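You operate a simulated robot arm through the tools that you are given. There is no shell and no other tool. Be economical: measure what you need, move in short steps, check, and stop when the job is done.

You run a simulated two-armed robot. Do the job below in one go: nothing can be reset, and whatever is moved stays where it is left.

## Task
On the top of the glue bench, fold the grey cloth in half, so that its two short edges meet.
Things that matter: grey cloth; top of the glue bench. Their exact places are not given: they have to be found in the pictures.

It is judged by the outcome, as a careful person would: the job done as asked, and still so three seconds after it is handed in. It fails if anything else is knocked over, pushed out of place, dropped, spilled or broken. Flat cloth is picked up by pressing the open fingertips on it (5 to 10 N) and closing them slowly along it; thin cloth reads only 2 to 8 mm in the jaws.

## Robot
Two 6-joint arms with two-finger grippers on one trunk, on a base that drives. Base frame: it is fixed to the floor where the robot stands at the start and does not move with it; the origin is under the middle of the robot, x ahead of it, y to its left, z up; the surface under the hand at the start is at about z = 800. Lengths are in mm, angles in degrees, forces in N, time in s.
The left shoulder is at the start at [30, 178, 913], the right one opposite. With the tool pointing down near the work surface each hand reaches from about 280 to 840 mm from the robot's upright axis, wherever it stands, measured 20 degrees to its own side. Places, roughly: top of the glue bench [600, -100, 800]. Payload 2.54 kg a hand.
Tool frame (each hand has its own): the origin (TCP) lies between the finger pads and is the grasp point; the fingertips stand 30 mm ahead of it; z points along the fingers, y is the line along which they close. The gripper opens to 116 mm. The gripper's body begins 95 mm behind the TCP.
Orientation is told as [roll, pitch, yaw] about the base's x, y, z axes, in that order, counted from this pose: with the fingers straight down and closing along the base's y, the tool's x points along the base's -x, its y along +y and its z along -z.

## Interface
- The arms move only by the tool play_rows. It takes "left_plan", "right_plan" or both (then of equal length, played together; a hand with none holds still); each is a list of rows, each a list of 7 numbers: the shift along the tool's x, y, z in units of 200 mm (1.0 is 200 mm), then the turn, a rotation vector about the tool's x, y, z in units of 180 degrees (1.0 is 180 degrees), then the gripper command, from -1 (fully open) to 1 (shut), values between in proportion. In form: [[tx, ty, tz, rx, ry, rz, claw], ...]. A call has 1 to 12 rows; each row is the pose to reach, as a shift and turn from the pose commanded when the call began, along the tool's axes at that moment. A call with a number of a shift or a turn outside -1 to 1 is refused whole. A row lasts 0.2 s, in which the tool goes at most 50 mm and 8.6 degrees; a call with a longer step from one row to the next is refused whole, and so is a gripper value outside its range. Where a pose cannot be reached the arm comes as near as it can. A force on the tool above 40 N (or 10 N above the force at the start of the call, whichever is more), or a blocked arm, ends the call early, and 0.2 s more pass. The fingers move at their own pace (about 153 mm/s each) and stop on an object; they squeeze with about 28 N. The grip force told is the motor's: it shows also when the fingers shut on nothing. Time passes only in rows, and 0.2 s behind the last, so rows that repeat a pose let the fingers close. It gives the time, the measured TCP pose, the force on the tool (base axes), the opening and the grip force at its end, in the units of the frame above (readings bear some noise), with the torque about the TCP (base axes, N m) and any sound that the robot's microphone picked up.
- Cameras (640 x 400 px; columns grow to the right, rows downward): "scene" is now at [39.4, 17, 1628]; the picture's right is [0.25, -0.97, -0.00], its down [-0.79, -0.20, -0.59] and it looks along [0.57, 0.14, -0.81] (base axes); focal length 280 px, centre (320, 200). "left" rides on the left gripper at [69, 15, -122] in its tool frame; the picture's right is [-0.21, 0.98, 0.00], its down [-0.83, -0.18, -0.53] and it looks along [-0.52, -0.11, 0.85] (tool axes); focal length 251 px, centre (320, 200). "right" rides on the right gripper at [69, -15, -122] in its tool frame; the picture's right is [0.21, 0.98, 0.00], its down [-0.83, 0.18, -0.53] and it looks along [-0.52, 0.11, 0.85] (tool axes); focal length 251 px, centre (320, 200).
- camera(camera): a new picture of that camera. No time passes.
- move_column(by): slides the trunk up (or, below 0, down) by that many mm; the arms and the scene camera ride with it, the base frame stays. It gives what a move gives, with no picture.
- steer(legs): drives the robot by 1 to 6 legs, each [ahead, left, turn to the left] in mm, mm and degrees, along the robot's own axes; the way and the turn of a leg run together, so that a leg with both is an arc; at most 1500 mm and 180 degrees a leg. The arms and the cameras ride along, it lands a little off, and it stops where it bumps. It gives what a move gives.
- pan_tilt(pan, tilt): turns the head with the scene camera to pan (to the left, within 143 degrees either way) and tilt (down, from -29 to 69), counted from straight ahead of the robot. It gives what a move gives.
- measure_at(camera, pixels): for up to 12 pixels [column, row] of the newest picture of that camera ("zoom" is the newest enlarged one), the place [x, y, z] in the base frame of the surface seen there, good to about 2 mm. No time passes.
- inspect(camera, box): a new picture of the part [left, top, right, bottom] of that camera's present view, enlarged. No time passes.
- close_job(): hands the job in; it is judged then, once.

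Work in short steps. Measure before you move; look again where a grasp or a placing could have gone wrong, and mend it. You have 80 turns and 78 pictures in all, those below and enlarged ones among them. Open the grippers and draw the arms clear of the work before you hand the job in, unless the task says otherwise; then end with one line.

The tools are called after ">>>" as a command line: name --argument value ..., lists and objects as JSON in quotes. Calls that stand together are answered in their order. play_rows: Moves the arms, as the interface text tells. Its arguments: {"type":"object","properties":{"left_plan":{"type":"array"},"right_plan":{"type":"array"}},"required":[]} The other tools are called the same way: move_column (by) slides the trunk up or down; steer (legs) drives the base; pan_tilt (pan, tilt) turns the head that bears the scene camera; camera (camera) takes a picture; measure_at (camera, pixels) gives the place of the surface under pixels of a picture; inspect (camera, box) takes an enlarged picture of a part of a camera's view; close_job () hands the job in.

At the start:

```text
clock: 0.0
left_position: [484.8, 113.2, 965.5]
left_orientation: [0.0, 0.0, 0.1]
left_force: [0.6, 0.5, 0.9]
left_ft_torque: [0.0, -0.02, -0.02]
left_grip_width: 115.9
left_grasp_force: 0.1
right_position: [497.0, -285.3, 949.4]
right_orientation: [0.0, 0.0, 0.0]
right_force: [-0.1, 0.0, -0.3]
right_ft_torque: [0.01, 0.03, -0.01]
right_grip_width: 115.6
right_grasp_force: 0.1
trunk travel left (down, up): [-125.0, 415.0]
robot x, y, heading: [-0.1, 1.7, 0.0]
head pan, tilt: [14.3, 54.1]
```

scene: 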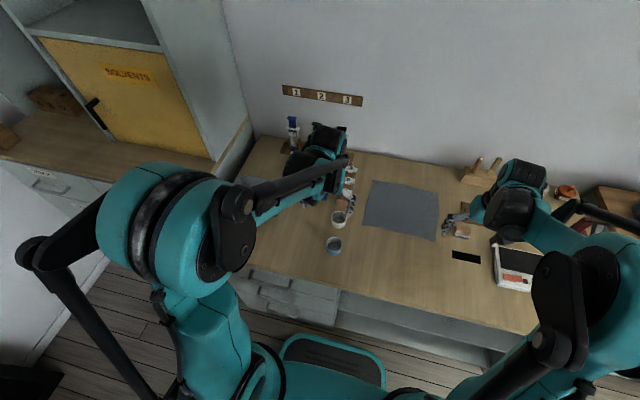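
right: 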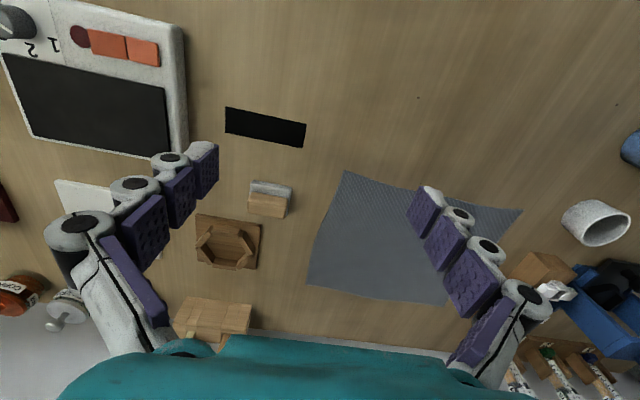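
left: 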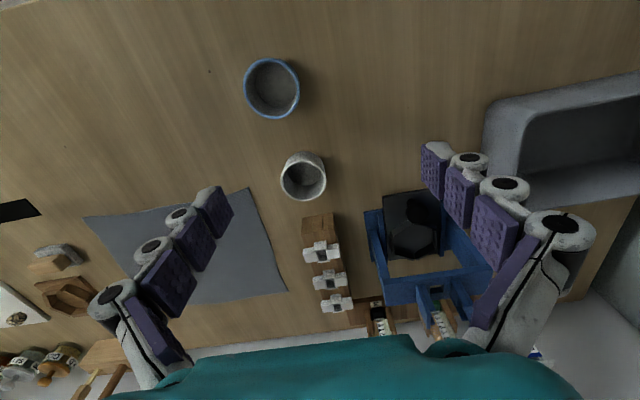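

The grey cloth shows in the scene around (400,210). I'll zoom in on it and measure its corners.

>>> inspect --camera "scene" --box '[300, 130, 540, 280]'

>>> measure_at --camera "scene" --pixels '[[372, 181], [438, 192], [363, 226], [435, 240], [400, 210], [340, 217], [460, 200], [334, 244], [462, 230], [450, 222]]'

```text
2.67 times, centred on (420, 205) of scene
```

zoom: 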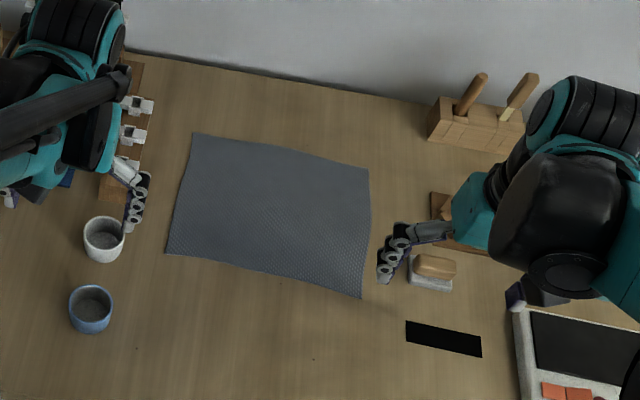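

```text
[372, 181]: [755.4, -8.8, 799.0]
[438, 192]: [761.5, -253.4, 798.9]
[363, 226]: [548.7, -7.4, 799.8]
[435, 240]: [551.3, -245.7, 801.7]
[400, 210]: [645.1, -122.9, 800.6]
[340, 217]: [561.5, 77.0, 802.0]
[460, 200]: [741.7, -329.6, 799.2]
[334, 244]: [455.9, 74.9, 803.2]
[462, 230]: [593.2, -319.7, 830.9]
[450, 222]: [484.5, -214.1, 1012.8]
```

The cloth is nearly square, so I'll measure its corners and edge points more exactly in the zoomed picture.

>>> measure_at --camera "zoom" --pixels '[[194, 134], [368, 170], [167, 253], [361, 297], [280, 148], [262, 273], [181, 190], [370, 230], [270, 210], [105, 255], [430, 285], [443, 322]]'

```text
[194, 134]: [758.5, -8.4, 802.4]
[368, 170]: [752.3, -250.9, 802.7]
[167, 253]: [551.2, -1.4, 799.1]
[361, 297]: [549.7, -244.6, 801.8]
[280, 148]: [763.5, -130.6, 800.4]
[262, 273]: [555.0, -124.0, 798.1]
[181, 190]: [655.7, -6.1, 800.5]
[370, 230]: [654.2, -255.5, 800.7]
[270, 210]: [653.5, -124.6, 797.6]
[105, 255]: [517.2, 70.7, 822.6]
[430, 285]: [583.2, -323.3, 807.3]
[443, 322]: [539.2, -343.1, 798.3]
```

The cloth is about 207 mm (x) by 245 mm (y), so its short edges lie at y≈-5 and y≈-250. I'll check how much room the base has before the bench front.

>>> measure_at --camera "scene" --pixels '[[340, 290], [400, 305], [250, 265], [335, 335], [380, 360], [330, 360], [325, 305], [470, 330], [290, 330]]'

>>> inspect --camera "scene" --box '[160, 220, 560, 400]'

```text
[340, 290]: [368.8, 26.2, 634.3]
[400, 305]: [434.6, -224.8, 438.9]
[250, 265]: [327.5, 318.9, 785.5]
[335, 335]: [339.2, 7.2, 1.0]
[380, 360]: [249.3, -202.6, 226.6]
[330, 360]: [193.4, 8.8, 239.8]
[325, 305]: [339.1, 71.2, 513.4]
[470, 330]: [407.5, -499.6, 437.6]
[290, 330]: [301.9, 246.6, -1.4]
```

```text
1.60 times, centred on (360, 310) of scene
```

zoom: 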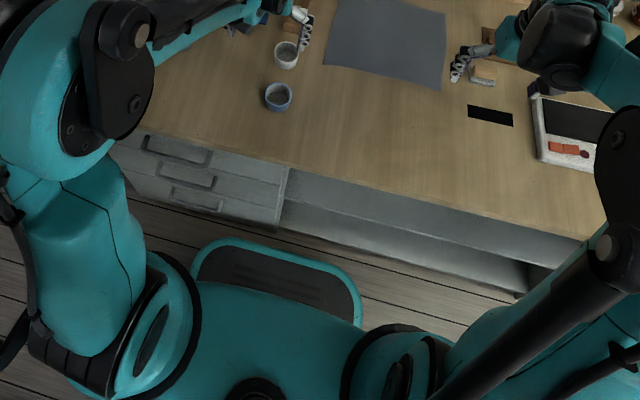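

There's only about 60 mm of room ahead. Turning the base right about 25° brings the left shoulder forward, so the left hand can reach the far end of the right edge (y≈-250) while the right hand takes the near end.

>>> steer --legs '[[0, 0, -25]]'

>>> pan_tilt --pan 15 --tilt 54

>>> camera --camera "scene"

```text
clock: 1.7
left_position: [476.7, -86.5, 964.6]
left_orientation: [0.0, 0.0, -23.8]
left_force: [0.2, 0.2, -0.1]
left_ft_torque: [0.06, 0.01, -0.01]
left_grip_width: 115.8
left_grasp_force: 0.0
right_position: [329.2, -455.1, 951.0]
right_orientation: [-0.1, 0.0, -23.8]
right_force: [0.3, -0.2, 0.7]
right_ft_torque: [0.04, -0.03, 0.0]
right_grip_width: 115.9
right_grasp_force: 0.0
trunk travel left (down, up): [-125.0, 415.0]
robot x, y, heading: [-12.1, 8.0, -23.6]
head pan, tilt: [14.3, 54.1]
```

```text
clock: 2.3
left_position: [476.0, -85.9, 965.2]
left_orientation: [0.0, 0.0, -23.8]
left_force: [-0.8, 0.4, -0.9]
left_ft_torque: [-0.03, -0.03, 0.02]
left_grip_width: 115.9
left_grasp_force: 0.1
right_position: [327.4, -454.6, 950.4]
right_orientation: [0.0, 0.0, -23.8]
right_force: [0.0, 0.0, -0.1]
right_ft_torque: [0.0, -0.01, -0.02]
right_grip_width: 115.9
right_grasp_force: 0.0
trunk travel left (down, up): [-125.0, 415.0]
robot x, y, heading: [-10.8, 4.7, -23.8]
head pan, tilt: [15.0, 54.0]
```

```text
72 pictures are left
```

scene: 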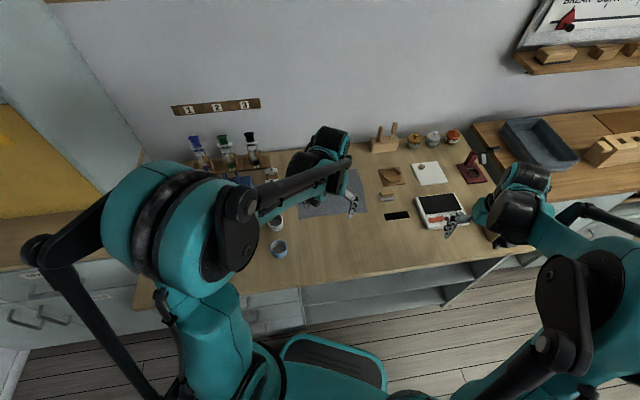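

The turn was clean. Next I square both hands up (yaw 0) and start the left hand toward the far end of the right edge, staying high.

>>> play_rows --left_plan '[[-0.225, -0.024, 0, 0, 0, -0.044, -1], [-0.45, -0.048, 0, 0, 0, -0.088, -1], [-0.675, -0.072, 0, 0, 0, -0.132, -1], [-0.9, -0.096, 0, 0, 0, -0.132, -1]]' --right_plan '[[0, 0, 0, 0, 0, -0.044, -1], [0, 0, 0, 0, 0, -0.088, -1], [0, 0, 0, 0, 0, -0.132, -1], [0, 0, 0, 0, 0, -0.132, -1]]'

```text
clock: 3.3
left_position: [632.4, -177.8, 961.9]
left_orientation: [0.0, -0.1, 0.1]
left_force: [-0.4, 0.1, -0.4]
left_ft_torque: [0.01, 0.01, 0.03]
left_grip_width: 116.0
left_grasp_force: 0.0
right_position: [329.9, -455.8, 950.1]
right_orientation: [0.0, -0.1, 0.1]
right_force: [-0.1, 0.4, 0.2]
right_ft_torque: [0.04, 0.02, 0.03]
right_grip_width: 115.9
right_grasp_force: 0.1
trunk travel left (down, up): [-125.0, 415.0]
robot x, y, heading: [-15.9, 6.8, -23.8]
head pan, tilt: [15.0, 54.0]
```

Both hands are square. I continue the left hand to above (735,-232) with its fingers half open, and bring the right hand nearer while staying high.

>>> play_rows --left_plan '[[-0.13, -0.07, 0.08, 0, 0, 0, 0.14], [-0.26, -0.14, 0.16, 0, 0, 0, 0.14], [-0.39, -0.21, 0.24, 0, 0, 0, 0.14], [-0.515, -0.27, 0.31, 0, 0, 0, 0.14]]' --right_plan '[[-0.19, 0.1, 0, 0, 0, 0, 0.14], [-0.38, 0.2, 0, 0, 0, 0, 0.14], [-0.57, 0.3, 0, 0, 0, 0, 0.14], [-0.75, 0.4, 0, 0, 0, 0, 0.14]]'

>>> camera --camera "scene"

>>> camera --camera "left"

```text
clock: 4.3
left_position: [738.3, -228.2, 902.3]
left_orientation: [-0.1, 0.0, -0.1]
left_force: [-0.1, 0.1, -0.6]
left_ft_torque: [-0.01, 0.0, 0.04]
left_grip_width: 49.8
left_grasp_force: 0.1
right_position: [481.3, -376.2, 950.0]
right_orientation: [-0.1, 0.1, 0.0]
right_force: [0.3, -0.8, 0.2]
right_ft_torque: [-0.03, 0.0, 0.02]
right_grip_width: 49.8
right_grasp_force: 0.0
trunk travel left (down, up): [-125.0, 415.0]
robot x, y, heading: [-10.6, 6.8, -23.6]
head pan, tilt: [15.0, 54.0]
```

```text
71 pictures are left
```

scene: 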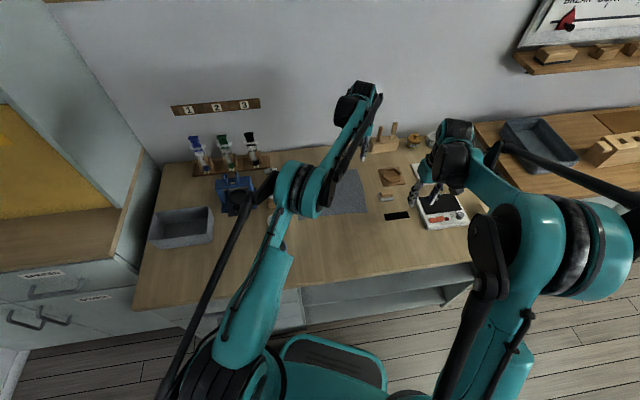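

```text
70 pictures are left
```

left: 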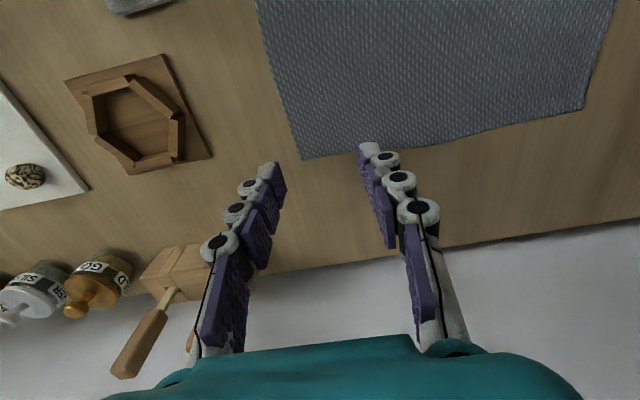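

The left hand reaches. I'll measure its forearm and elbow to see the clearance for the right hand, and the cloth corner in the left camera.

>>> measure_at --camera "scene" --pixels '[[305, 190], [325, 185], [345, 150], [355, 120], [362, 95], [260, 290], [455, 150], [490, 165], [350, 170]]'

>>> measure_at --camera "left" --pixels '[[303, 155], [580, 107], [282, 90], [265, 170], [365, 150], [150, 270]]'

```text
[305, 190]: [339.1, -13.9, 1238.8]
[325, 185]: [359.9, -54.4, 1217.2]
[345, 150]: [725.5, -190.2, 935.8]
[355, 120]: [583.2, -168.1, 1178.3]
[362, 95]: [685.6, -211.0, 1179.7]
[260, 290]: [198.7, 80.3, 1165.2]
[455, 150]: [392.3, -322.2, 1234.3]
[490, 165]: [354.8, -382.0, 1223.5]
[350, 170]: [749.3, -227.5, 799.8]
```

```text
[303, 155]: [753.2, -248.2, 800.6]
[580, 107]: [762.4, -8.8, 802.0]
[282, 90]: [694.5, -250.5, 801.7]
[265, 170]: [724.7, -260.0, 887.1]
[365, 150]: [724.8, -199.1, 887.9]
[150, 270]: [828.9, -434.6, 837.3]
```

Left forearm runs at z≈1180 near y≈-165, so I'll grasp with the left first, then lean it away before bringing in the right. The corner sits at (753,-248); I lower the left with a 34 mm opening to just above the cloth.

>>> play_rows --left_plan '[[0, 0.01, 0.12, 0, 0, 0, 0.41], [0.01, 0.01, 0.24, 0, 0, 0, 0.41], [0.01, 0.01, 0.34, 0, 0, 0, 0.41], [0.01, 0.01, 0.34, 0, 0, 0, 0.41]]'

>>> camera --camera "left"

```text
clock: 5.3
left_position: [734.4, -228.0, 834.3]
left_orientation: [0.0, 0.0, 0.0]
left_force: [0.2, -0.2, 0.5]
left_ft_torque: [-0.02, -0.04, 0.02]
left_grip_width: 34.2
left_grasp_force: 0.0
right_position: [480.9, -375.6, 949.9]
right_orientation: [0.1, 0.1, 0.0]
right_force: [-0.5, 0.8, -1.4]
right_ft_torque: [-0.01, 0.02, 0.02]
right_grip_width: 50.1
right_grasp_force: 0.0
trunk travel left (down, up): [-125.0, 415.0]
robot x, y, heading: [-10.4, 4.7, -23.8]
head pan, tilt: [15.0, 54.0]
```

```text
69 pictures are left
```

left: 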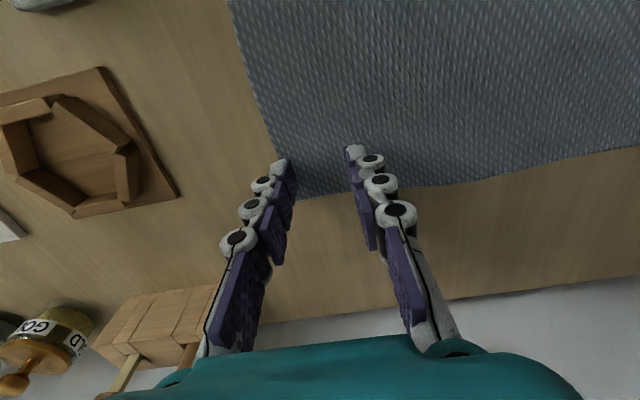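

Tips hover ~4 mm above the cloth and the outer finger straddles the edge; I shift inward 8 mm and press down in small steps.

>>> play_rows --left_plan '[[0.0, 0.04, 0, 0, 0, 0, 0.41], [0.0, 0.04, 0.015, 0, 0, 0, 0.41], [0.0, 0.04, 0.025, 0, 0, 0, 0.41], [0.0, 0.04, 0.025, 0, 0, 0, 0.41]]'

```text
clock: 6.3
left_position: [734.0, -219.8, 831.0]
left_orientation: [-0.1, -0.1, 0.0]
left_force: [0.6, -0.1, 6.6]
left_ft_torque: [-0.16, -0.02, 0.05]
left_grip_width: 34.0
left_grasp_force: 0.0
right_position: [480.4, -375.2, 950.2]
right_orientation: [-0.1, 0.0, 0.0]
right_force: [0.0, -0.2, -1.2]
right_ft_torque: [-0.01, 0.03, 0.03]
right_grip_width: 49.8
right_grasp_force: 0.1
trunk travel left (down, up): [-125.0, 415.0]
robot x, y, heading: [-12.4, 4.9, -24.0]
head pan, tilt: [15.0, 54.0]
```

6.6 N of press, right in range. Now I close slowly along the cloth.

>>> play_rows --left_plan '[[0, 0, 0, 0, 0, 0, 0.5], [0, 0, 0, 0, 0, 0, 0.6], [0, 0, 0, 0, 0, 0, 0.7], [0, 0, 0, 0, 0, 0, 0.8], [0, 0, 0, 0, 0, 0, 0.9], [0, 0, 0, 0, 0, 0, 1], [0, 0, 0, 0, 0, 0, 1]]'

>>> camera --camera "left"

```text
clock: 7.9
left_position: [734.5, -221.2, 831.0]
left_orientation: [0.0, 0.1, -0.1]
left_force: [-0.1, -0.1, 0.1]
left_ft_torque: [-0.01, -0.04, 0.01]
left_grip_width: 6.3
left_grasp_force: 28.1
right_position: [480.7, -376.1, 950.2]
right_orientation: [0.0, 0.1, 0.0]
right_force: [0.6, -0.3, 0.0]
right_ft_torque: [-0.03, -0.01, 0.01]
right_grip_width: 50.1
right_grasp_force: 0.1
trunk travel left (down, up): [-125.0, 415.0]
robot x, y, heading: [-15.5, 9.5, -23.9]
head pan, tilt: [15.0, 54.0]
```

```text
68 pictures are left
```

left: 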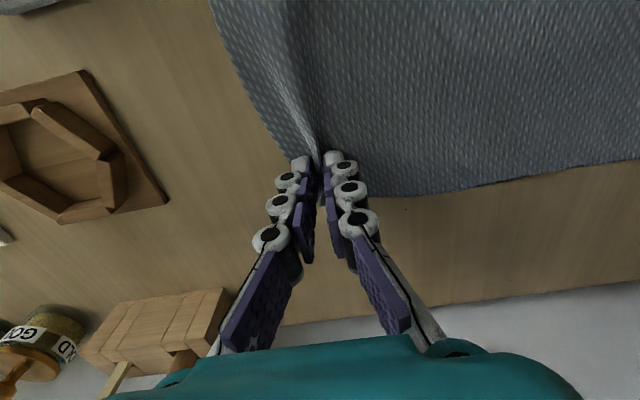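

The pinch holds (6.3 mm). I lift a little and lean the left wrist toward +y by 20° to clear space for the right arm.

>>> play_rows --left_plan '[[0, 0, -0.04, 0.037, 0, 0, 1], [0, 0.025, -0.08, 0.074, 0, 0, 1], [0, 0.05, -0.1, 0.111, 0, 0, 1], [0, 0.05, -0.1, 0.111, 0, 0, 1]]'

>>> camera --camera "scene"

>>> camera --camera "right"

```text
clock: 8.9
left_position: [734.6, -212.0, 849.2]
left_orientation: [-20.0, 0.0, 0.0]
left_force: [0.7, 0.9, -1.1]
left_ft_torque: [0.02, -0.01, 0.0]
left_grip_width: 6.0
left_grasp_force: 28.0
right_position: [479.8, -374.5, 950.5]
right_orientation: [0.0, -0.1, 0.1]
right_force: [-0.4, 0.0, 0.2]
right_ft_torque: [0.01, -0.01, -0.03]
right_grip_width: 50.1
right_grasp_force: 0.1
trunk travel left (down, up): [-125.0, 415.0]
robot x, y, heading: [-7.2, 5.3, -23.6]
head pan, tilt: [15.0, 54.0]
```

```text
67 pictures are left
```

scene: 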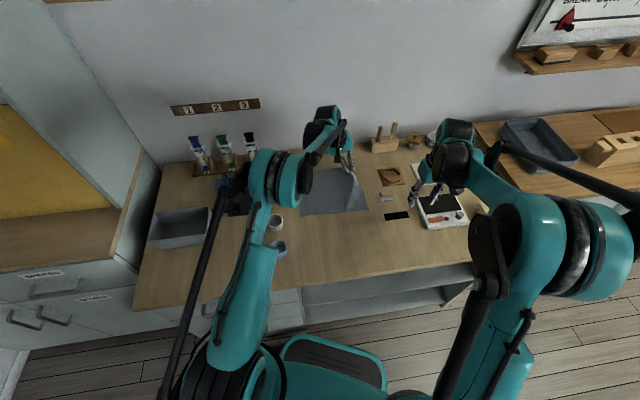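

```text
66 pictures are left
```

right: 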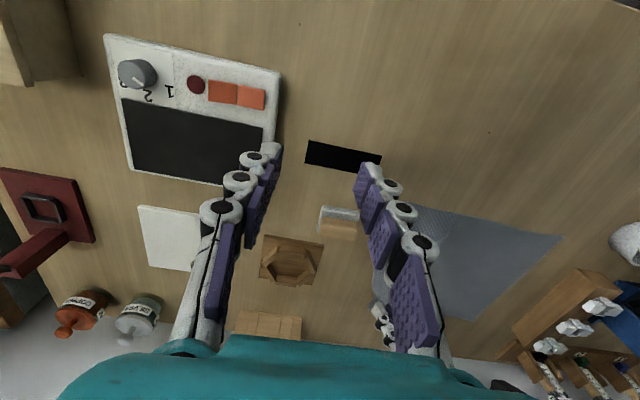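

The left arm has swung well clear. Right hand goes above (575,-221) with a 34 mm opening, then I look.

>>> play_rows --right_plan '[[-0.12, 0.19, 0, 0, 0, 0, 0.41], [-0.24, 0.38, 0, 0, 0, 0, 0.41], [-0.36, 0.57, 0.05, 0, 0, 0, 0.41], [-0.475, 0.77, 0.15, 0, 0, 0, 0.41], [-0.475, 0.77, 0.3, 0, 0, 0, 0.41], [-0.475, 0.77, 0.3, 0, 0, 0, 0.41]]'

>>> camera --camera "right"

>>> camera --camera "scene"

```text
refused: row 4 steps farther than a row can; nothing moved
```

```text
65 pictures are left
```

right: 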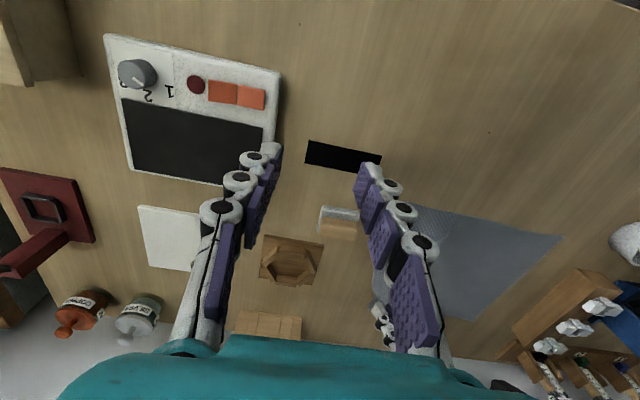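

```text
64 pictures are left
```

scene: 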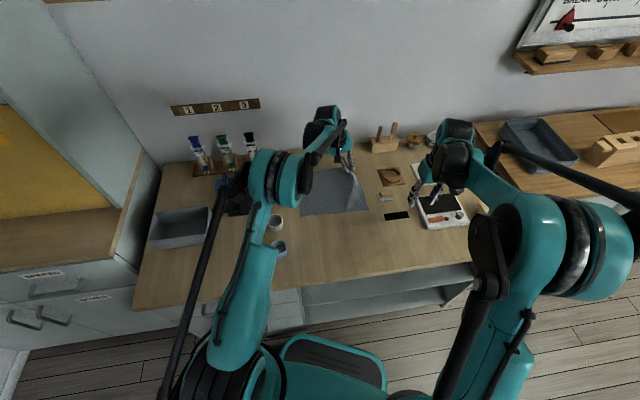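

That call was refused because one row's step was too long. I resend it with shorter steps.

>>> play_rows --right_plan '[[-0.12, 0.19, 0, 0, 0, 0, 0.41], [-0.24, 0.38, 0, 0, 0, 0, 0.41], [-0.36, 0.57, 0.03, 0, 0, 0, 0.41], [-0.44, 0.7, 0.15, 0, 0, 0, 0.41], [-0.475, 0.77, 0.3, 0, 0, 0, 0.41], [-0.475, 0.77, 0.3, 0, 0, 0, 0.41]]'

>>> camera --camera "right"

>>> camera --camera "scene"

```text
clock: 10.3
left_position: [735.9, -211.9, 850.4]
left_orientation: [-20.0, 0.0, 0.0]
left_force: [-0.5, 0.6, 0.6]
left_ft_torque: [0.03, -0.04, -0.01]
left_grip_width: 5.8
left_grasp_force: 28.3
right_position: [574.1, -222.8, 890.2]
right_orientation: [0.0, 0.0, 0.1]
right_force: [0.3, 0.0, 0.0]
right_ft_torque: [0.01, -0.06, -0.01]
right_grip_width: 34.3
right_grasp_force: 0.1
trunk travel left (down, up): [-125.0, 415.0]
robot x, y, heading: [-10.1, 6.0, -24.2]
head pan, tilt: [15.0, 54.0]
```

```text
63 pictures are left
```

right: 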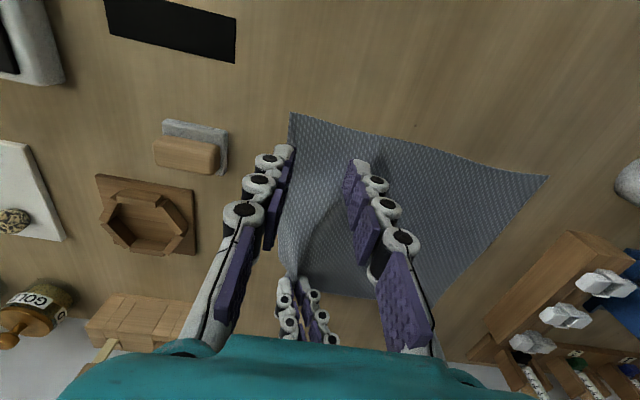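

```text
62 pictures are left
```

scene: 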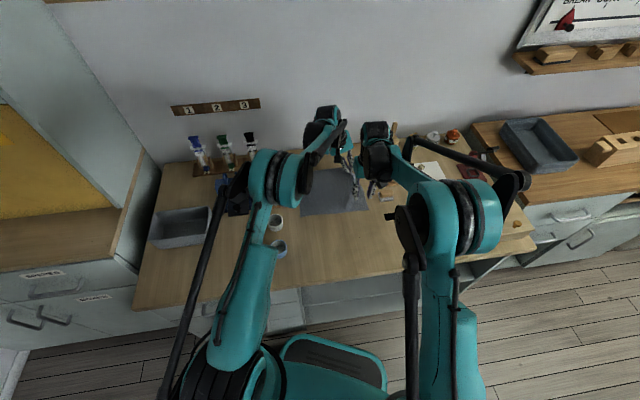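

The near corner shows in the right camera at (290,113), and the edge runs along column ~285. I measure them before going down.

>>> measure_at --camera "right" --pixels '[[290, 114], [291, 130], [298, 145], [545, 177], [330, 150], [420, 145], [284, 240], [330, 225]]'

```text
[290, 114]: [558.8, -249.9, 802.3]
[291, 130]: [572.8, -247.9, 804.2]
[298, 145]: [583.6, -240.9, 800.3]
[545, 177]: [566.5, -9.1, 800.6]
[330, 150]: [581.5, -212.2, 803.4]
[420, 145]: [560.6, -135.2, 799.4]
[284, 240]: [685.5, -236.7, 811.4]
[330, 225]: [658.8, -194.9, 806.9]
```

Grasp point set at (577,-219). I lower the right hand to just touching, pressing gently in the last rows.

>>> play_rows --right_plan '[[-0.015, 0.02, 0.15, 0, 0, 0, 0.41], [-0.015, 0.02, 0.27, 0, 0, 0, 0.41], [-0.015, 0.02, 0.29, 0, 0, 0, 0.41], [-0.015, 0.02, 0.3, 0, 0, 0, 0.41], [-0.015, 0.02, 0.305, 0, 0, 0, 0.41]]'

```text
clock: 11.5
left_position: [734.2, -210.7, 850.5]
left_orientation: [-20.1, -0.1, 0.0]
left_force: [0.0, 0.5, 0.2]
left_ft_torque: [0.0, 0.0, -0.02]
left_grip_width: 5.9
left_grasp_force: 28.2
right_position: [576.1, -217.9, 830.9]
right_orientation: [0.0, -0.1, 0.0]
right_force: [2.5, -0.8, 23.2]
right_ft_torque: [-0.16, 0.0, 0.01]
right_grip_width: 35.6
right_grasp_force: 0.9
trunk travel left (down, up): [-125.0, 415.0]
robot x, y, heading: [-11.5, 4.6, -23.4]
head pan, tilt: [15.0, 54.0]
```

23 N is too much; I ease up by 1.3 mm.

>>> play_rows --right_plan '[[0, 0, -0.0065, 0, 0, 0, 0.41], [0, 0, -0.0065, 0, 0, 0, 0.41]]'

```text
clock: 12.1
left_position: [734.5, -210.2, 849.8]
left_orientation: [-20.0, -0.1, 0.0]
left_force: [0.5, 0.5, 0.6]
left_ft_torque: [0.02, -0.03, -0.01]
left_grip_width: 6.1
left_grasp_force: 28.2
right_position: [576.0, -217.5, 830.5]
right_orientation: [0.1, 0.0, 0.0]
right_force: [-0.3, 0.4, 7.6]
right_ft_torque: [0.05, -0.01, 0.0]
right_grip_width: 33.0
right_grasp_force: 0.0
trunk travel left (down, up): [-125.0, 415.0]
robot x, y, heading: [-13.3, 9.2, -23.9]
head pan, tilt: [15.0, 54.0]
```

7.6 N now; I close slowly along the cloth.

>>> play_rows --right_plan '[[0, 0, 0, 0, 0, 0, 0.5], [0, 0, 0, 0, 0, 0, 0.6], [0, 0, 0, 0, 0, 0, 0.7], [0, 0, 0, 0, 0, 0, 0.8], [0, 0, 0, 0, 0, 0, 0.9], [0, 0, 0, 0, 0, 0, 1], [0, 0, 0, 0, 0, 0, 1]]'

>>> camera --camera "right"

```text
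clock: 13.7
left_position: [734.6, -212.4, 849.8]
left_orientation: [-20.0, -0.1, 0.1]
left_force: [0.2, -0.1, -0.7]
left_ft_torque: [0.0, -0.02, 0.0]
left_grip_width: 6.1
left_grasp_force: 27.5
right_position: [576.2, -217.5, 830.3]
right_orientation: [0.1, 0.0, 0.0]
right_force: [0.5, 0.1, -0.2]
right_ft_torque: [-0.03, 0.01, 0.02]
right_grip_width: 6.6
right_grasp_force: 27.8
trunk travel left (down, up): [-125.0, 415.0]
robot x, y, heading: [-12.7, 2.7, -23.7]
head pan, tilt: [15.0, 54.0]
```

```text
61 pictures are left
```

right: 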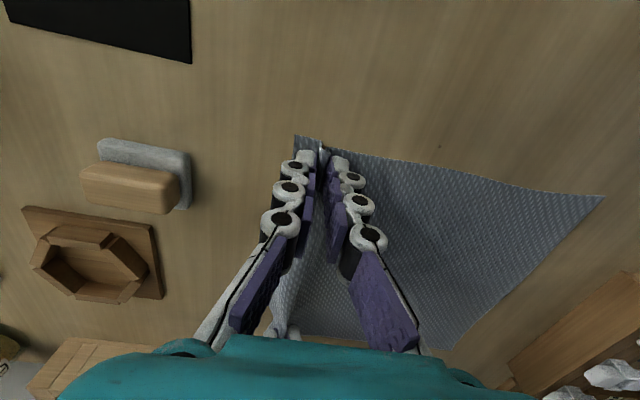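

Both pinches hold, but they take a two-layer ridge with a ~12 mm tail, which would fold back on itself. A grip right at the edge will lay flatter, so I reopen the right and look at how the edge lies.

>>> play_rows --right_plan '[[0, 0, 0, 0, 0, 0, 0.7], [0, 0, 0, 0, 0, 0, 0.41], [0, 0, -0.05, 0, 0, 0, 0.41], [0, -0.1, -0.15, 0, 0, 0, 0.41], [0, -0.13, -0.15, 0, 0, 0, 0.41], [0, -0.13, -0.15, 0, 0, 0, 0.41]]'

>>> camera --camera "right"

```text
clock: 15.1
left_position: [734.5, -212.2, 850.3]
left_orientation: [-20.0, -0.1, 0.0]
left_force: [0.0, -0.2, -0.3]
left_ft_torque: [0.01, -0.02, 0.01]
left_grip_width: 6.0
left_grasp_force: 28.0
right_position: [575.9, -243.6, 860.5]
right_orientation: [0.1, 0.0, -0.1]
right_force: [0.2, 0.3, 0.5]
right_ft_torque: [-0.01, 0.04, 0.0]
right_grip_width: 33.9
right_grasp_force: 0.2
trunk travel left (down, up): [-125.0, 415.0]
robot x, y, heading: [-12.3, 3.6, -23.8]
head pan, tilt: [15.0, 54.0]
```

```text
60 pictures are left
```

right: 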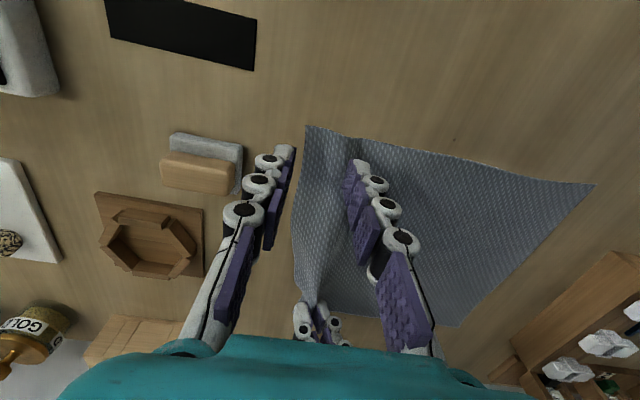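

The cloth mostly sprang back. I measure the edge near the right fingers.

>>> measure_at --camera "right" --pixels '[[307, 126], [305, 145], [303, 170], [298, 210], [350, 160], [335, 150], [320, 145], [592, 184]]'

```text
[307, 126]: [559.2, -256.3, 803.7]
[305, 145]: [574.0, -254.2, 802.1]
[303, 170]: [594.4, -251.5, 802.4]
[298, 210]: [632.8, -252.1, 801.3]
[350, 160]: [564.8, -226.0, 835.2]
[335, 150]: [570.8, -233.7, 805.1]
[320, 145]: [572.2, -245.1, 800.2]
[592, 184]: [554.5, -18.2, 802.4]
```

Edge is at y≈-254. I shift out so the outer finger lies beyond the edge, press to the same height, and check the force.

>>> play_rows --right_plan '[[0, -0.018, 0.08, 0, 0, 0, 0.41], [0, -0.018, 0.14, 0, 0, 0, 0.41], [0, -0.018, 0.15, 0, 0, 0, 0.41], [0, -0.018, 0.15, 0, 0, 0, 0.41]]'

```text
clock: 16.1
left_position: [735.1, -211.6, 849.1]
left_orientation: [-20.0, 0.0, 0.0]
left_force: [-0.3, -0.1, -0.3]
left_ft_torque: [0.03, -0.03, 0.02]
left_grip_width: 5.9
left_grasp_force: 28.2
right_position: [576.4, -245.3, 831.8]
right_orientation: [0.0, 0.0, 0.1]
right_force: [0.6, 0.4, 5.7]
right_ft_torque: [0.13, -0.02, -0.02]
right_grip_width: 34.3
right_grasp_force: 0.1
trunk travel left (down, up): [-125.0, 415.0]
robot x, y, heading: [-13.7, 5.4, -23.8]
head pan, tilt: [15.0, 54.0]
```

5.7 N, good. I close slowly.

>>> play_rows --right_plan '[[0, 0, 0, 0, 0, 0, 0.5], [0, 0, 0, 0, 0, 0, 0.6], [0, 0, 0, 0, 0, 0, 0.7], [0, 0, 0, 0, 0, 0, 0.8], [0, 0, 0, 0, 0, 0, 0.9], [0, 0, 0, 0, 0, 0, 1], [0, 0, 0, 0, 0, 0, 1]]'

>>> inspect --camera "right" --box '[200, 80, 440, 260]'

```text
clock: 17.7
left_position: [734.4, -211.6, 849.6]
left_orientation: [-20.1, -0.1, 0.0]
left_force: [0.5, 0.8, -1.5]
left_ft_torque: [-0.02, 0.06, 0.01]
left_grip_width: 6.1
left_grasp_force: 27.4
right_position: [577.3, -245.4, 829.4]
right_orientation: [0.0, 0.0, 0.0]
right_force: [1.8, -0.7, 0.8]
right_ft_torque: [-0.13, -0.11, 0.01]
right_grip_width: 0.0
right_grasp_force: 25.2
trunk travel left (down, up): [-125.0, 415.0]
robot x, y, heading: [-11.7, 6.7, -23.8]
head pan, tilt: [15.0, 54.0]
```

```text
2.22 times, centred on (320, 170) of right
```

zoom: 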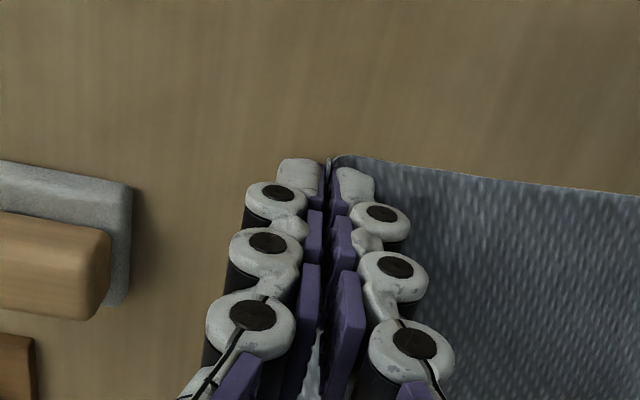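

Reads 0.0, so it missed the cloth. I reopen, rise, and look where the edge now lies.

>>> play_rows --right_plan '[[0, 0, 0, 0, 0, 0, 0.7], [0, 0, 0, 0, 0, 0, 0.41], [0, 0, -0.05, 0, 0, 0, 0.41], [0, 0, -0.15, 0, 0, 0, 0.41], [0, 0, -0.15, 0, 0, 0, 0.41]]'

>>> inspect --camera "right" --box '[160, 80, 480, 280]'

>>> measure_at --camera "zoom" --pixels '[[300, 95], [300, 130], [300, 180], [300, 250], [340, 110], [290, 300]]'

```text
clock: 18.9
left_position: [735.1, -211.6, 850.3]
left_orientation: [-19.9, 0.1, 0.0]
left_force: [0.0, -0.4, -0.5]
left_ft_torque: [-0.01, 0.0, -0.02]
left_grip_width: 6.1
left_grasp_force: 27.9
right_position: [576.8, -247.4, 860.4]
right_orientation: [0.1, 0.0, 0.0]
right_force: [0.8, 0.1, -0.3]
right_ft_torque: [-0.04, 0.0, 0.0]
right_grip_width: 34.3
right_grasp_force: 0.1
trunk travel left (down, up): [-125.0, 415.0]
robot x, y, heading: [-10.6, 6.7, -23.7]
head pan, tilt: [15.0, 54.0]
```

```text
2.00 times, centred on (320, 180) of right
```

zoom: 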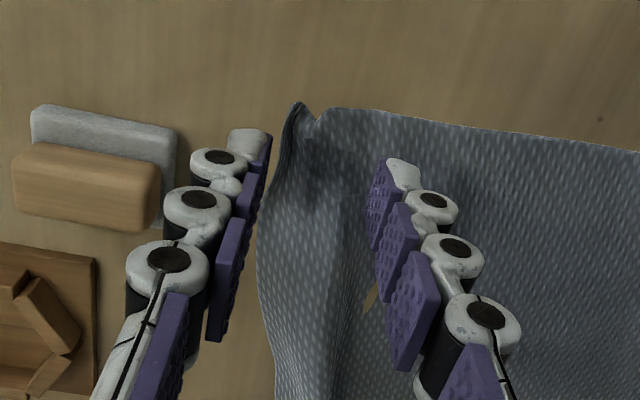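

```text
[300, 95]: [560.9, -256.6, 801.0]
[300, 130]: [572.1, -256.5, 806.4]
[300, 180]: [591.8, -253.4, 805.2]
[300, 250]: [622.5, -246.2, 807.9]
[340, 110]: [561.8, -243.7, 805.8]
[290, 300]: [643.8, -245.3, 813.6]
```

The cloth got dragged outward; its edge is now near y≈-262, so the current centre (-247) would pinch just inside it. I press down here and close again.

>>> play_rows --right_plan '[[0, 0.005, 0.08, 0, 0, 0, 0.41], [0, 0.005, 0.14, 0, 0, 0, 0.41], [0, 0.005, 0.152, 0, 0, 0, 0.41], [0, 0.005, 0.152, 0, 0, 0, 0.41]]'

>>> play_rows --right_plan '[[0, 0, 0, 0, 0, 0, 0.5], [0, 0, 0, 0, 0, 0, 0.6], [0, 0, 0, 0, 0, 0, 0.7], [0, 0, 0, 0, 0, 0, 0.8], [0, 0, 0, 0, 0, 0, 0.9], [0, 0, 0, 0, 0, 0, 1], [0, 0, 0, 0, 0, 0, 1]]'

>>> inspect --camera "right" --box '[200, 80, 440, 260]'

```text
clock: 19.9
left_position: [734.8, -210.4, 849.8]
left_orientation: [-19.9, -0.1, 0.0]
left_force: [-0.3, 0.4, 0.0]
left_ft_torque: [-0.02, 0.01, 0.02]
left_grip_width: 6.0
left_grasp_force: 27.9
right_position: [576.2, -244.3, 830.3]
right_orientation: [0.0, 0.0, -0.1]
right_force: [1.4, 0.2, 4.8]
right_ft_torque: [0.16, -0.01, 0.0]
right_grip_width: 34.7
right_grasp_force: 0.0
trunk travel left (down, up): [-125.0, 415.0]
robot x, y, heading: [-13.4, 5.5, -23.6]
head pan, tilt: [15.0, 54.0]
```

```text
clock: 21.5
left_position: [734.5, -210.7, 849.7]
left_orientation: [-20.0, 0.0, 0.0]
left_force: [-0.2, 0.2, -0.3]
left_ft_torque: [0.0, -0.04, -0.02]
left_grip_width: 6.1
left_grasp_force: 28.3
right_position: [576.1, -245.8, 830.7]
right_orientation: [-0.1, 0.0, -0.1]
right_force: [0.2, -0.2, -0.4]
right_ft_torque: [-0.03, -0.01, 0.01]
right_grip_width: 3.0
right_grasp_force: 24.6
trunk travel left (down, up): [-125.0, 415.0]
robot x, y, heading: [-10.4, 5.8, -23.9]
head pan, tilt: [15.0, 54.0]
```

```text
2.22 times, centred on (320, 170) of right
```

zoom: 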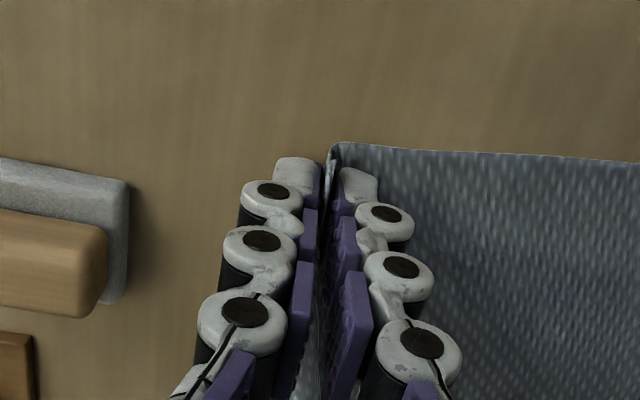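

The right now holds a single layer at the very edge (3.0 mm). I'll do the same with the left: lean the right wrist toward -y for clearance, and bring the left back upright down onto the cloth.

>>> play_rows --right_plan '[[0, 0, -0.03, -0.042, 0, 0, 1], [0, 0, -0.06, -0.083, 0, 0, 1], [0, 0, -0.06, -0.1, 0, 0, 1]]'

>>> play_rows --left_plan '[[0, -0.005, 0.03, -0.037, 0, 0, 1], [0, -0.009, 0.07, -0.074, 0, 0, 1], [0, -0.013, 0.106, -0.111, 0, 0, 1], [0, -0.013, 0.106, -0.111, 0, 0, 1]]'

>>> camera --camera "scene"

```text
clock: 22.3
left_position: [735.2, -211.8, 849.0]
left_orientation: [-20.0, 0.1, 0.1]
left_force: [0.3, 0.2, -0.8]
left_ft_torque: [0.0, 0.0, 0.02]
left_grip_width: 6.4
left_grasp_force: 27.9
right_position: [577.8, -246.9, 841.7]
right_orientation: [18.1, 0.1, 0.1]
right_force: [-0.6, -0.6, 0.8]
right_ft_torque: [-0.02, 0.01, 0.07]
right_grip_width: 4.4
right_grasp_force: 24.7
trunk travel left (down, up): [-125.0, 415.0]
robot x, y, heading: [-14.8, 9.4, -23.9]
head pan, tilt: [15.0, 54.0]
```

```text
clock: 23.3
left_position: [734.8, -219.8, 831.3]
left_orientation: [0.0, 0.0, 0.0]
left_force: [0.1, 0.5, 0.7]
left_ft_torque: [-0.01, -0.03, -0.01]
left_grip_width: 6.1
left_grasp_force: 28.0
right_position: [576.0, -245.2, 842.3]
right_orientation: [18.0, 0.0, 0.0]
right_force: [1.3, 0.9, -0.5]
right_ft_torque: [0.03, 0.07, 0.05]
right_grip_width: 4.6
right_grasp_force: 37.9
trunk travel left (down, up): [-125.0, 415.0]
robot x, y, heading: [-12.4, 6.1, -23.7]
head pan, tilt: [15.0, 54.0]
```

```text
56 pictures are left
```

scene: 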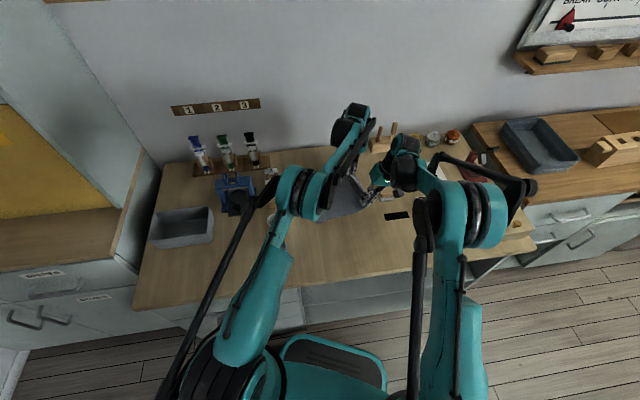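

Clear between the arms. I open the left, rise 30 mm shifting outward, and look at the edge.

>>> play_rows --left_plan '[[0, 0, 0, 0, 0, 0, 0.7], [0, 0, 0, 0, 0, 0, 0.41], [0, 0, -0.05, 0, 0, 0, 0.41], [0, -0.08, -0.15, 0, 0, 0, 0.41], [0, -0.08, -0.15, 0, 0, 0, 0.41]]'

>>> inspect --camera "left" --box '[160, 60, 480, 260]'

>>> measure_at --camera "zoom" --pixels '[[270, 260], [260, 220], [240, 160], [300, 240], [225, 100], [300, 265]]'

```text
clock: 24.5
left_position: [735.5, -235.7, 860.5]
left_orientation: [0.0, -0.1, -0.1]
left_force: [0.2, 0.1, -0.6]
left_ft_torque: [0.0, 0.01, -0.01]
left_grip_width: 34.1
left_grasp_force: 0.0
right_position: [575.9, -245.7, 840.7]
right_orientation: [17.9, -0.1, 0.0]
right_force: [0.0, 0.3, -2.3]
right_ft_torque: [-0.01, 0.0, 0.02]
right_grip_width: 1.4
right_grasp_force: 23.7
trunk travel left (down, up): [-125.0, 415.0]
robot x, y, heading: [-14.7, 7.1, -23.6]
head pan, tilt: [15.0, 54.0]
```

```text
2.00 times, centred on (320, 160) of left
```

zoom: 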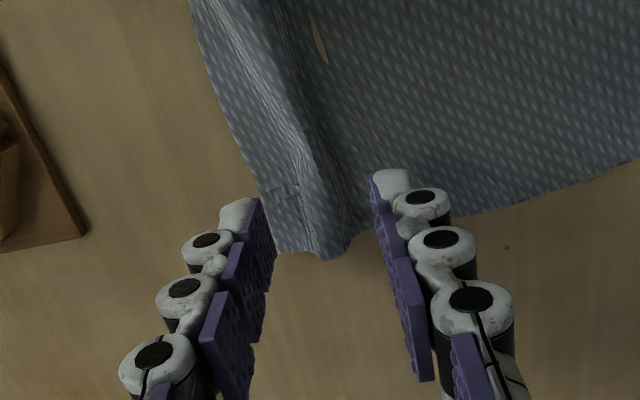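

```text
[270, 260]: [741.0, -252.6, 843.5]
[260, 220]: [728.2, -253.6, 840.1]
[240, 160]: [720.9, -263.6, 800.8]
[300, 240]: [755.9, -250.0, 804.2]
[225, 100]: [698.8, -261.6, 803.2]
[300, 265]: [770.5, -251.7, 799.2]
```

Edge at x≈735 lies near y≈-260. I shift out to y≈-245, press and check the force.

>>> play_rows --left_plan '[[0, -0.047, 0.08, 0, 0, 0, 0.41], [0, -0.047, 0.14, 0, 0, 0, 0.41], [0, -0.047, 0.157, 0, 0, 0, 0.41], [0, -0.047, 0.157, 0, 0, 0, 0.41]]'

```text
clock: 25.5
left_position: [734.7, -244.0, 830.1]
left_orientation: [0.0, -0.1, 0.0]
left_force: [1.0, 0.8, 11.2]
left_ft_torque: [0.15, -0.02, -0.01]
left_grip_width: 30.7
left_grasp_force: 0.1
right_position: [574.8, -245.5, 842.9]
right_orientation: [18.0, -0.1, 0.0]
right_force: [0.4, -1.1, 0.8]
right_ft_torque: [-0.02, -0.02, -0.03]
right_grip_width: 3.4
right_grasp_force: 25.7
trunk travel left (down, up): [-125.0, 415.0]
robot x, y, heading: [-8.9, 7.6, -23.8]
head pan, tilt: [15.0, 54.0]
```

11 N, close enough; I ease by a hair and close slowly.

>>> play_rows --left_plan '[[0, 0, -0.001, 0, 0, 0, 0.5], [0, 0, -0.001, 0, 0, 0, 0.6], [0, 0, -0.001, 0, 0, 0, 0.7], [0, 0, -0.001, 0, 0, 0, 0.8], [0, 0, -0.001, 0, 0, 0, 0.9], [0, 0, -0.001, 0, 0, 0, 1], [0, 0, -0.001, 0, 0, 0, 1]]'

>>> inspect --camera "left" --box '[160, 60, 480, 260]'

>>> inspect --camera "right" --box '[160, 80, 480, 280]'

```text
clock: 27.1
left_position: [733.5, -246.1, 830.7]
left_orientation: [0.0, -0.1, 0.0]
left_force: [0.4, -1.2, -0.3]
left_ft_torque: [-0.18, 0.02, 0.01]
left_grip_width: 1.0
left_grasp_force: 22.3
right_position: [575.9, -244.7, 841.5]
right_orientation: [18.0, 0.0, 0.1]
right_force: [0.0, 0.7, -2.4]
right_ft_torque: [-0.03, 0.02, 0.02]
right_grip_width: 5.4
right_grasp_force: 31.5
trunk travel left (down, up): [-125.0, 415.0]
robot x, y, heading: [-11.0, 3.0, -23.8]
head pan, tilt: [15.0, 54.0]
```

```text
2.00 times, centred on (320, 160) of left
```

zoom: 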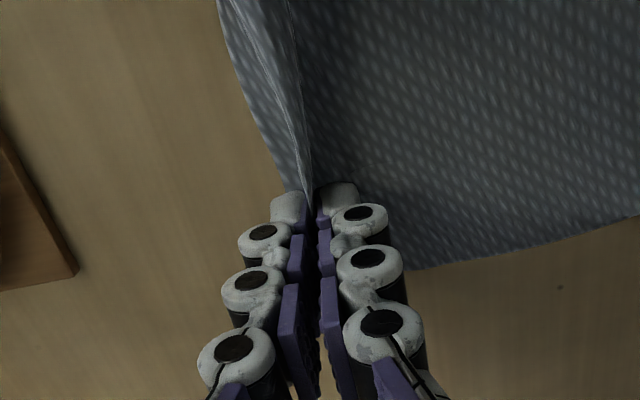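

```text
2.00 times, centred on (320, 180) of right
```

zoom: 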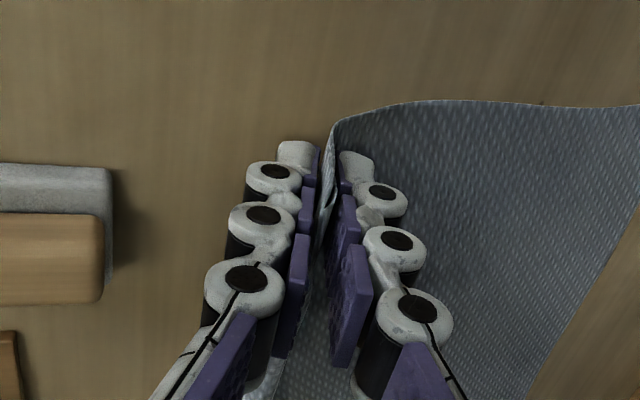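

Left reads 1.0 mm, doubtful. I lift both a little (left 30, right 20) to test whether each corner comes along.

>>> play_rows --left_plan '[[0, 0, -0.05, 0, 0, 0, 1], [0, 0, -0.1, 0, 0, 0, 1], [0, 0, -0.15, 0, 0, 0, 1], [0, 0, -0.15, 0, 0, 0, 1]]' --right_plan '[[0, 0, -0.03, 0, 0, 0, 1], [0, 0, -0.07, 0, 0, 0, 1], [0, 0, -0.1, 0, 0, 0, 1], [0, 0, -0.1, 0, 0, 0, 1]]'

>>> inspect --camera "left" --box '[160, 60, 480, 260]'

>>> camera --camera "right"

```text
clock: 28.1
left_position: [734.9, -246.8, 860.7]
left_orientation: [0.0, 0.0, 0.0]
left_force: [1.1, -0.2, 4.4]
left_ft_torque: [-0.1, 0.14, -0.03]
left_grip_width: 1.8
left_grasp_force: 32.6
right_position: [577.2, -250.8, 861.3]
right_orientation: [18.0, -0.1, 0.0]
right_force: [1.1, -0.4, -1.8]
right_ft_torque: [-0.05, 0.05, 0.0]
right_grip_width: 4.9
right_grasp_force: 31.8
trunk travel left (down, up): [-125.0, 415.0]
robot x, y, heading: [-12.3, 4.1, -23.7]
head pan, tilt: [15.0, 54.0]
```

```text
2.00 times, centred on (320, 160) of left
```

zoom: 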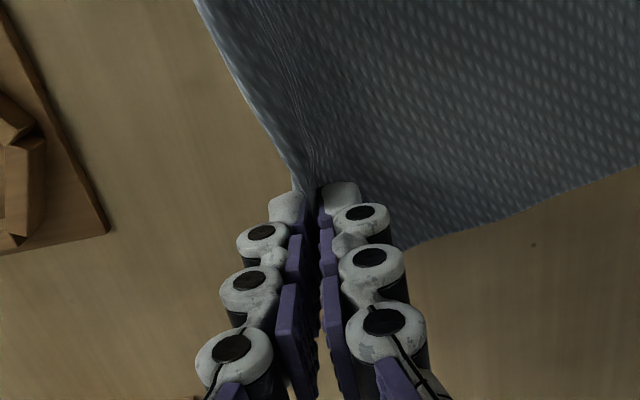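

```text
51 pictures are left
```

right: 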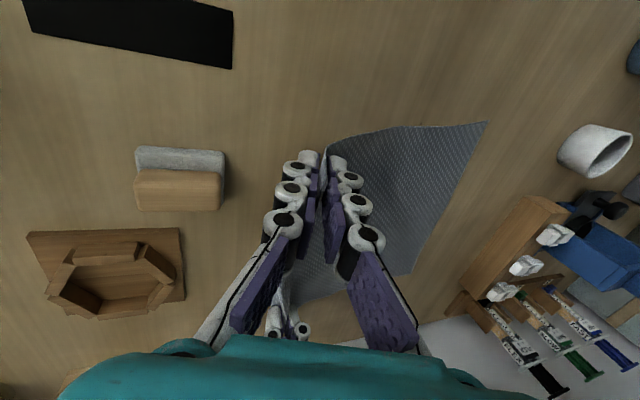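

Both corners lift with the hands. I measure where the far (left) edge now lies and the neighbouring rack before the fold.

>>> measure_at --camera "right" --pixels '[[484, 124], [470, 160], [440, 215], [412, 271], [400, 128], [540, 205], [555, 235], [525, 265], [480, 290], [595, 150]]'

```text
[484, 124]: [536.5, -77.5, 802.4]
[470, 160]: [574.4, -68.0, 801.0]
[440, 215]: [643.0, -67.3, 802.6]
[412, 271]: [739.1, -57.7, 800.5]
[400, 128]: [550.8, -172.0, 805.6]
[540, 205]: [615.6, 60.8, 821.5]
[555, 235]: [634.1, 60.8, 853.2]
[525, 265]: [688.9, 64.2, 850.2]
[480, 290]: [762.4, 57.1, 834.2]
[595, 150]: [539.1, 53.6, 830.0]
```

The left edge seems to have moved to y≈-65, which I need to verify; I look from the scene camera and the left camera.

>>> inspect --camera "scene" --box '[240, 130, 440, 255]'

>>> camera --camera "left"

```text
3.20 times, centred on (340, 192) of scene
```

zoom: 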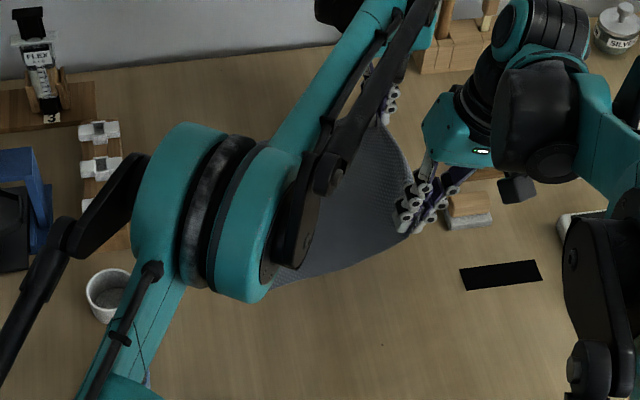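

```text
49 pictures are left
```

left: 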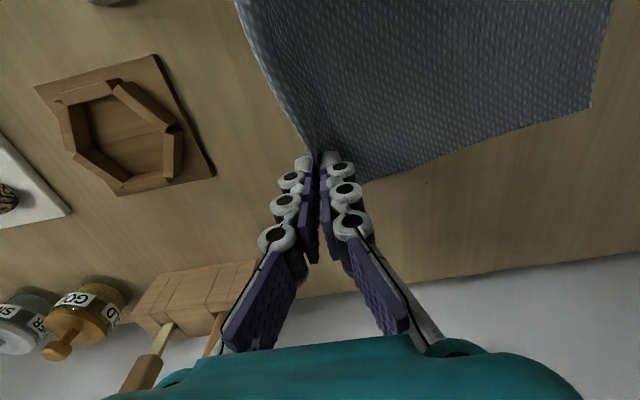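

>>> measure_at --camera "left" --pixels '[[588, 106], [600, 50], [610, 5], [450, 155], [380, 180], [500, 60], [400, 60], [320, 60], [250, 40]]'

```text
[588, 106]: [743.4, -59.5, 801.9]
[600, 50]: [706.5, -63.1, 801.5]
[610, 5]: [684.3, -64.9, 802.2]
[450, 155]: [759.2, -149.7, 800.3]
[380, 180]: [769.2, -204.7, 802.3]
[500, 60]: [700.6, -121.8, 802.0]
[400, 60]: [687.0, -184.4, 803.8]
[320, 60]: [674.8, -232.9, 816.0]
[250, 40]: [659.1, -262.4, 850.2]
```

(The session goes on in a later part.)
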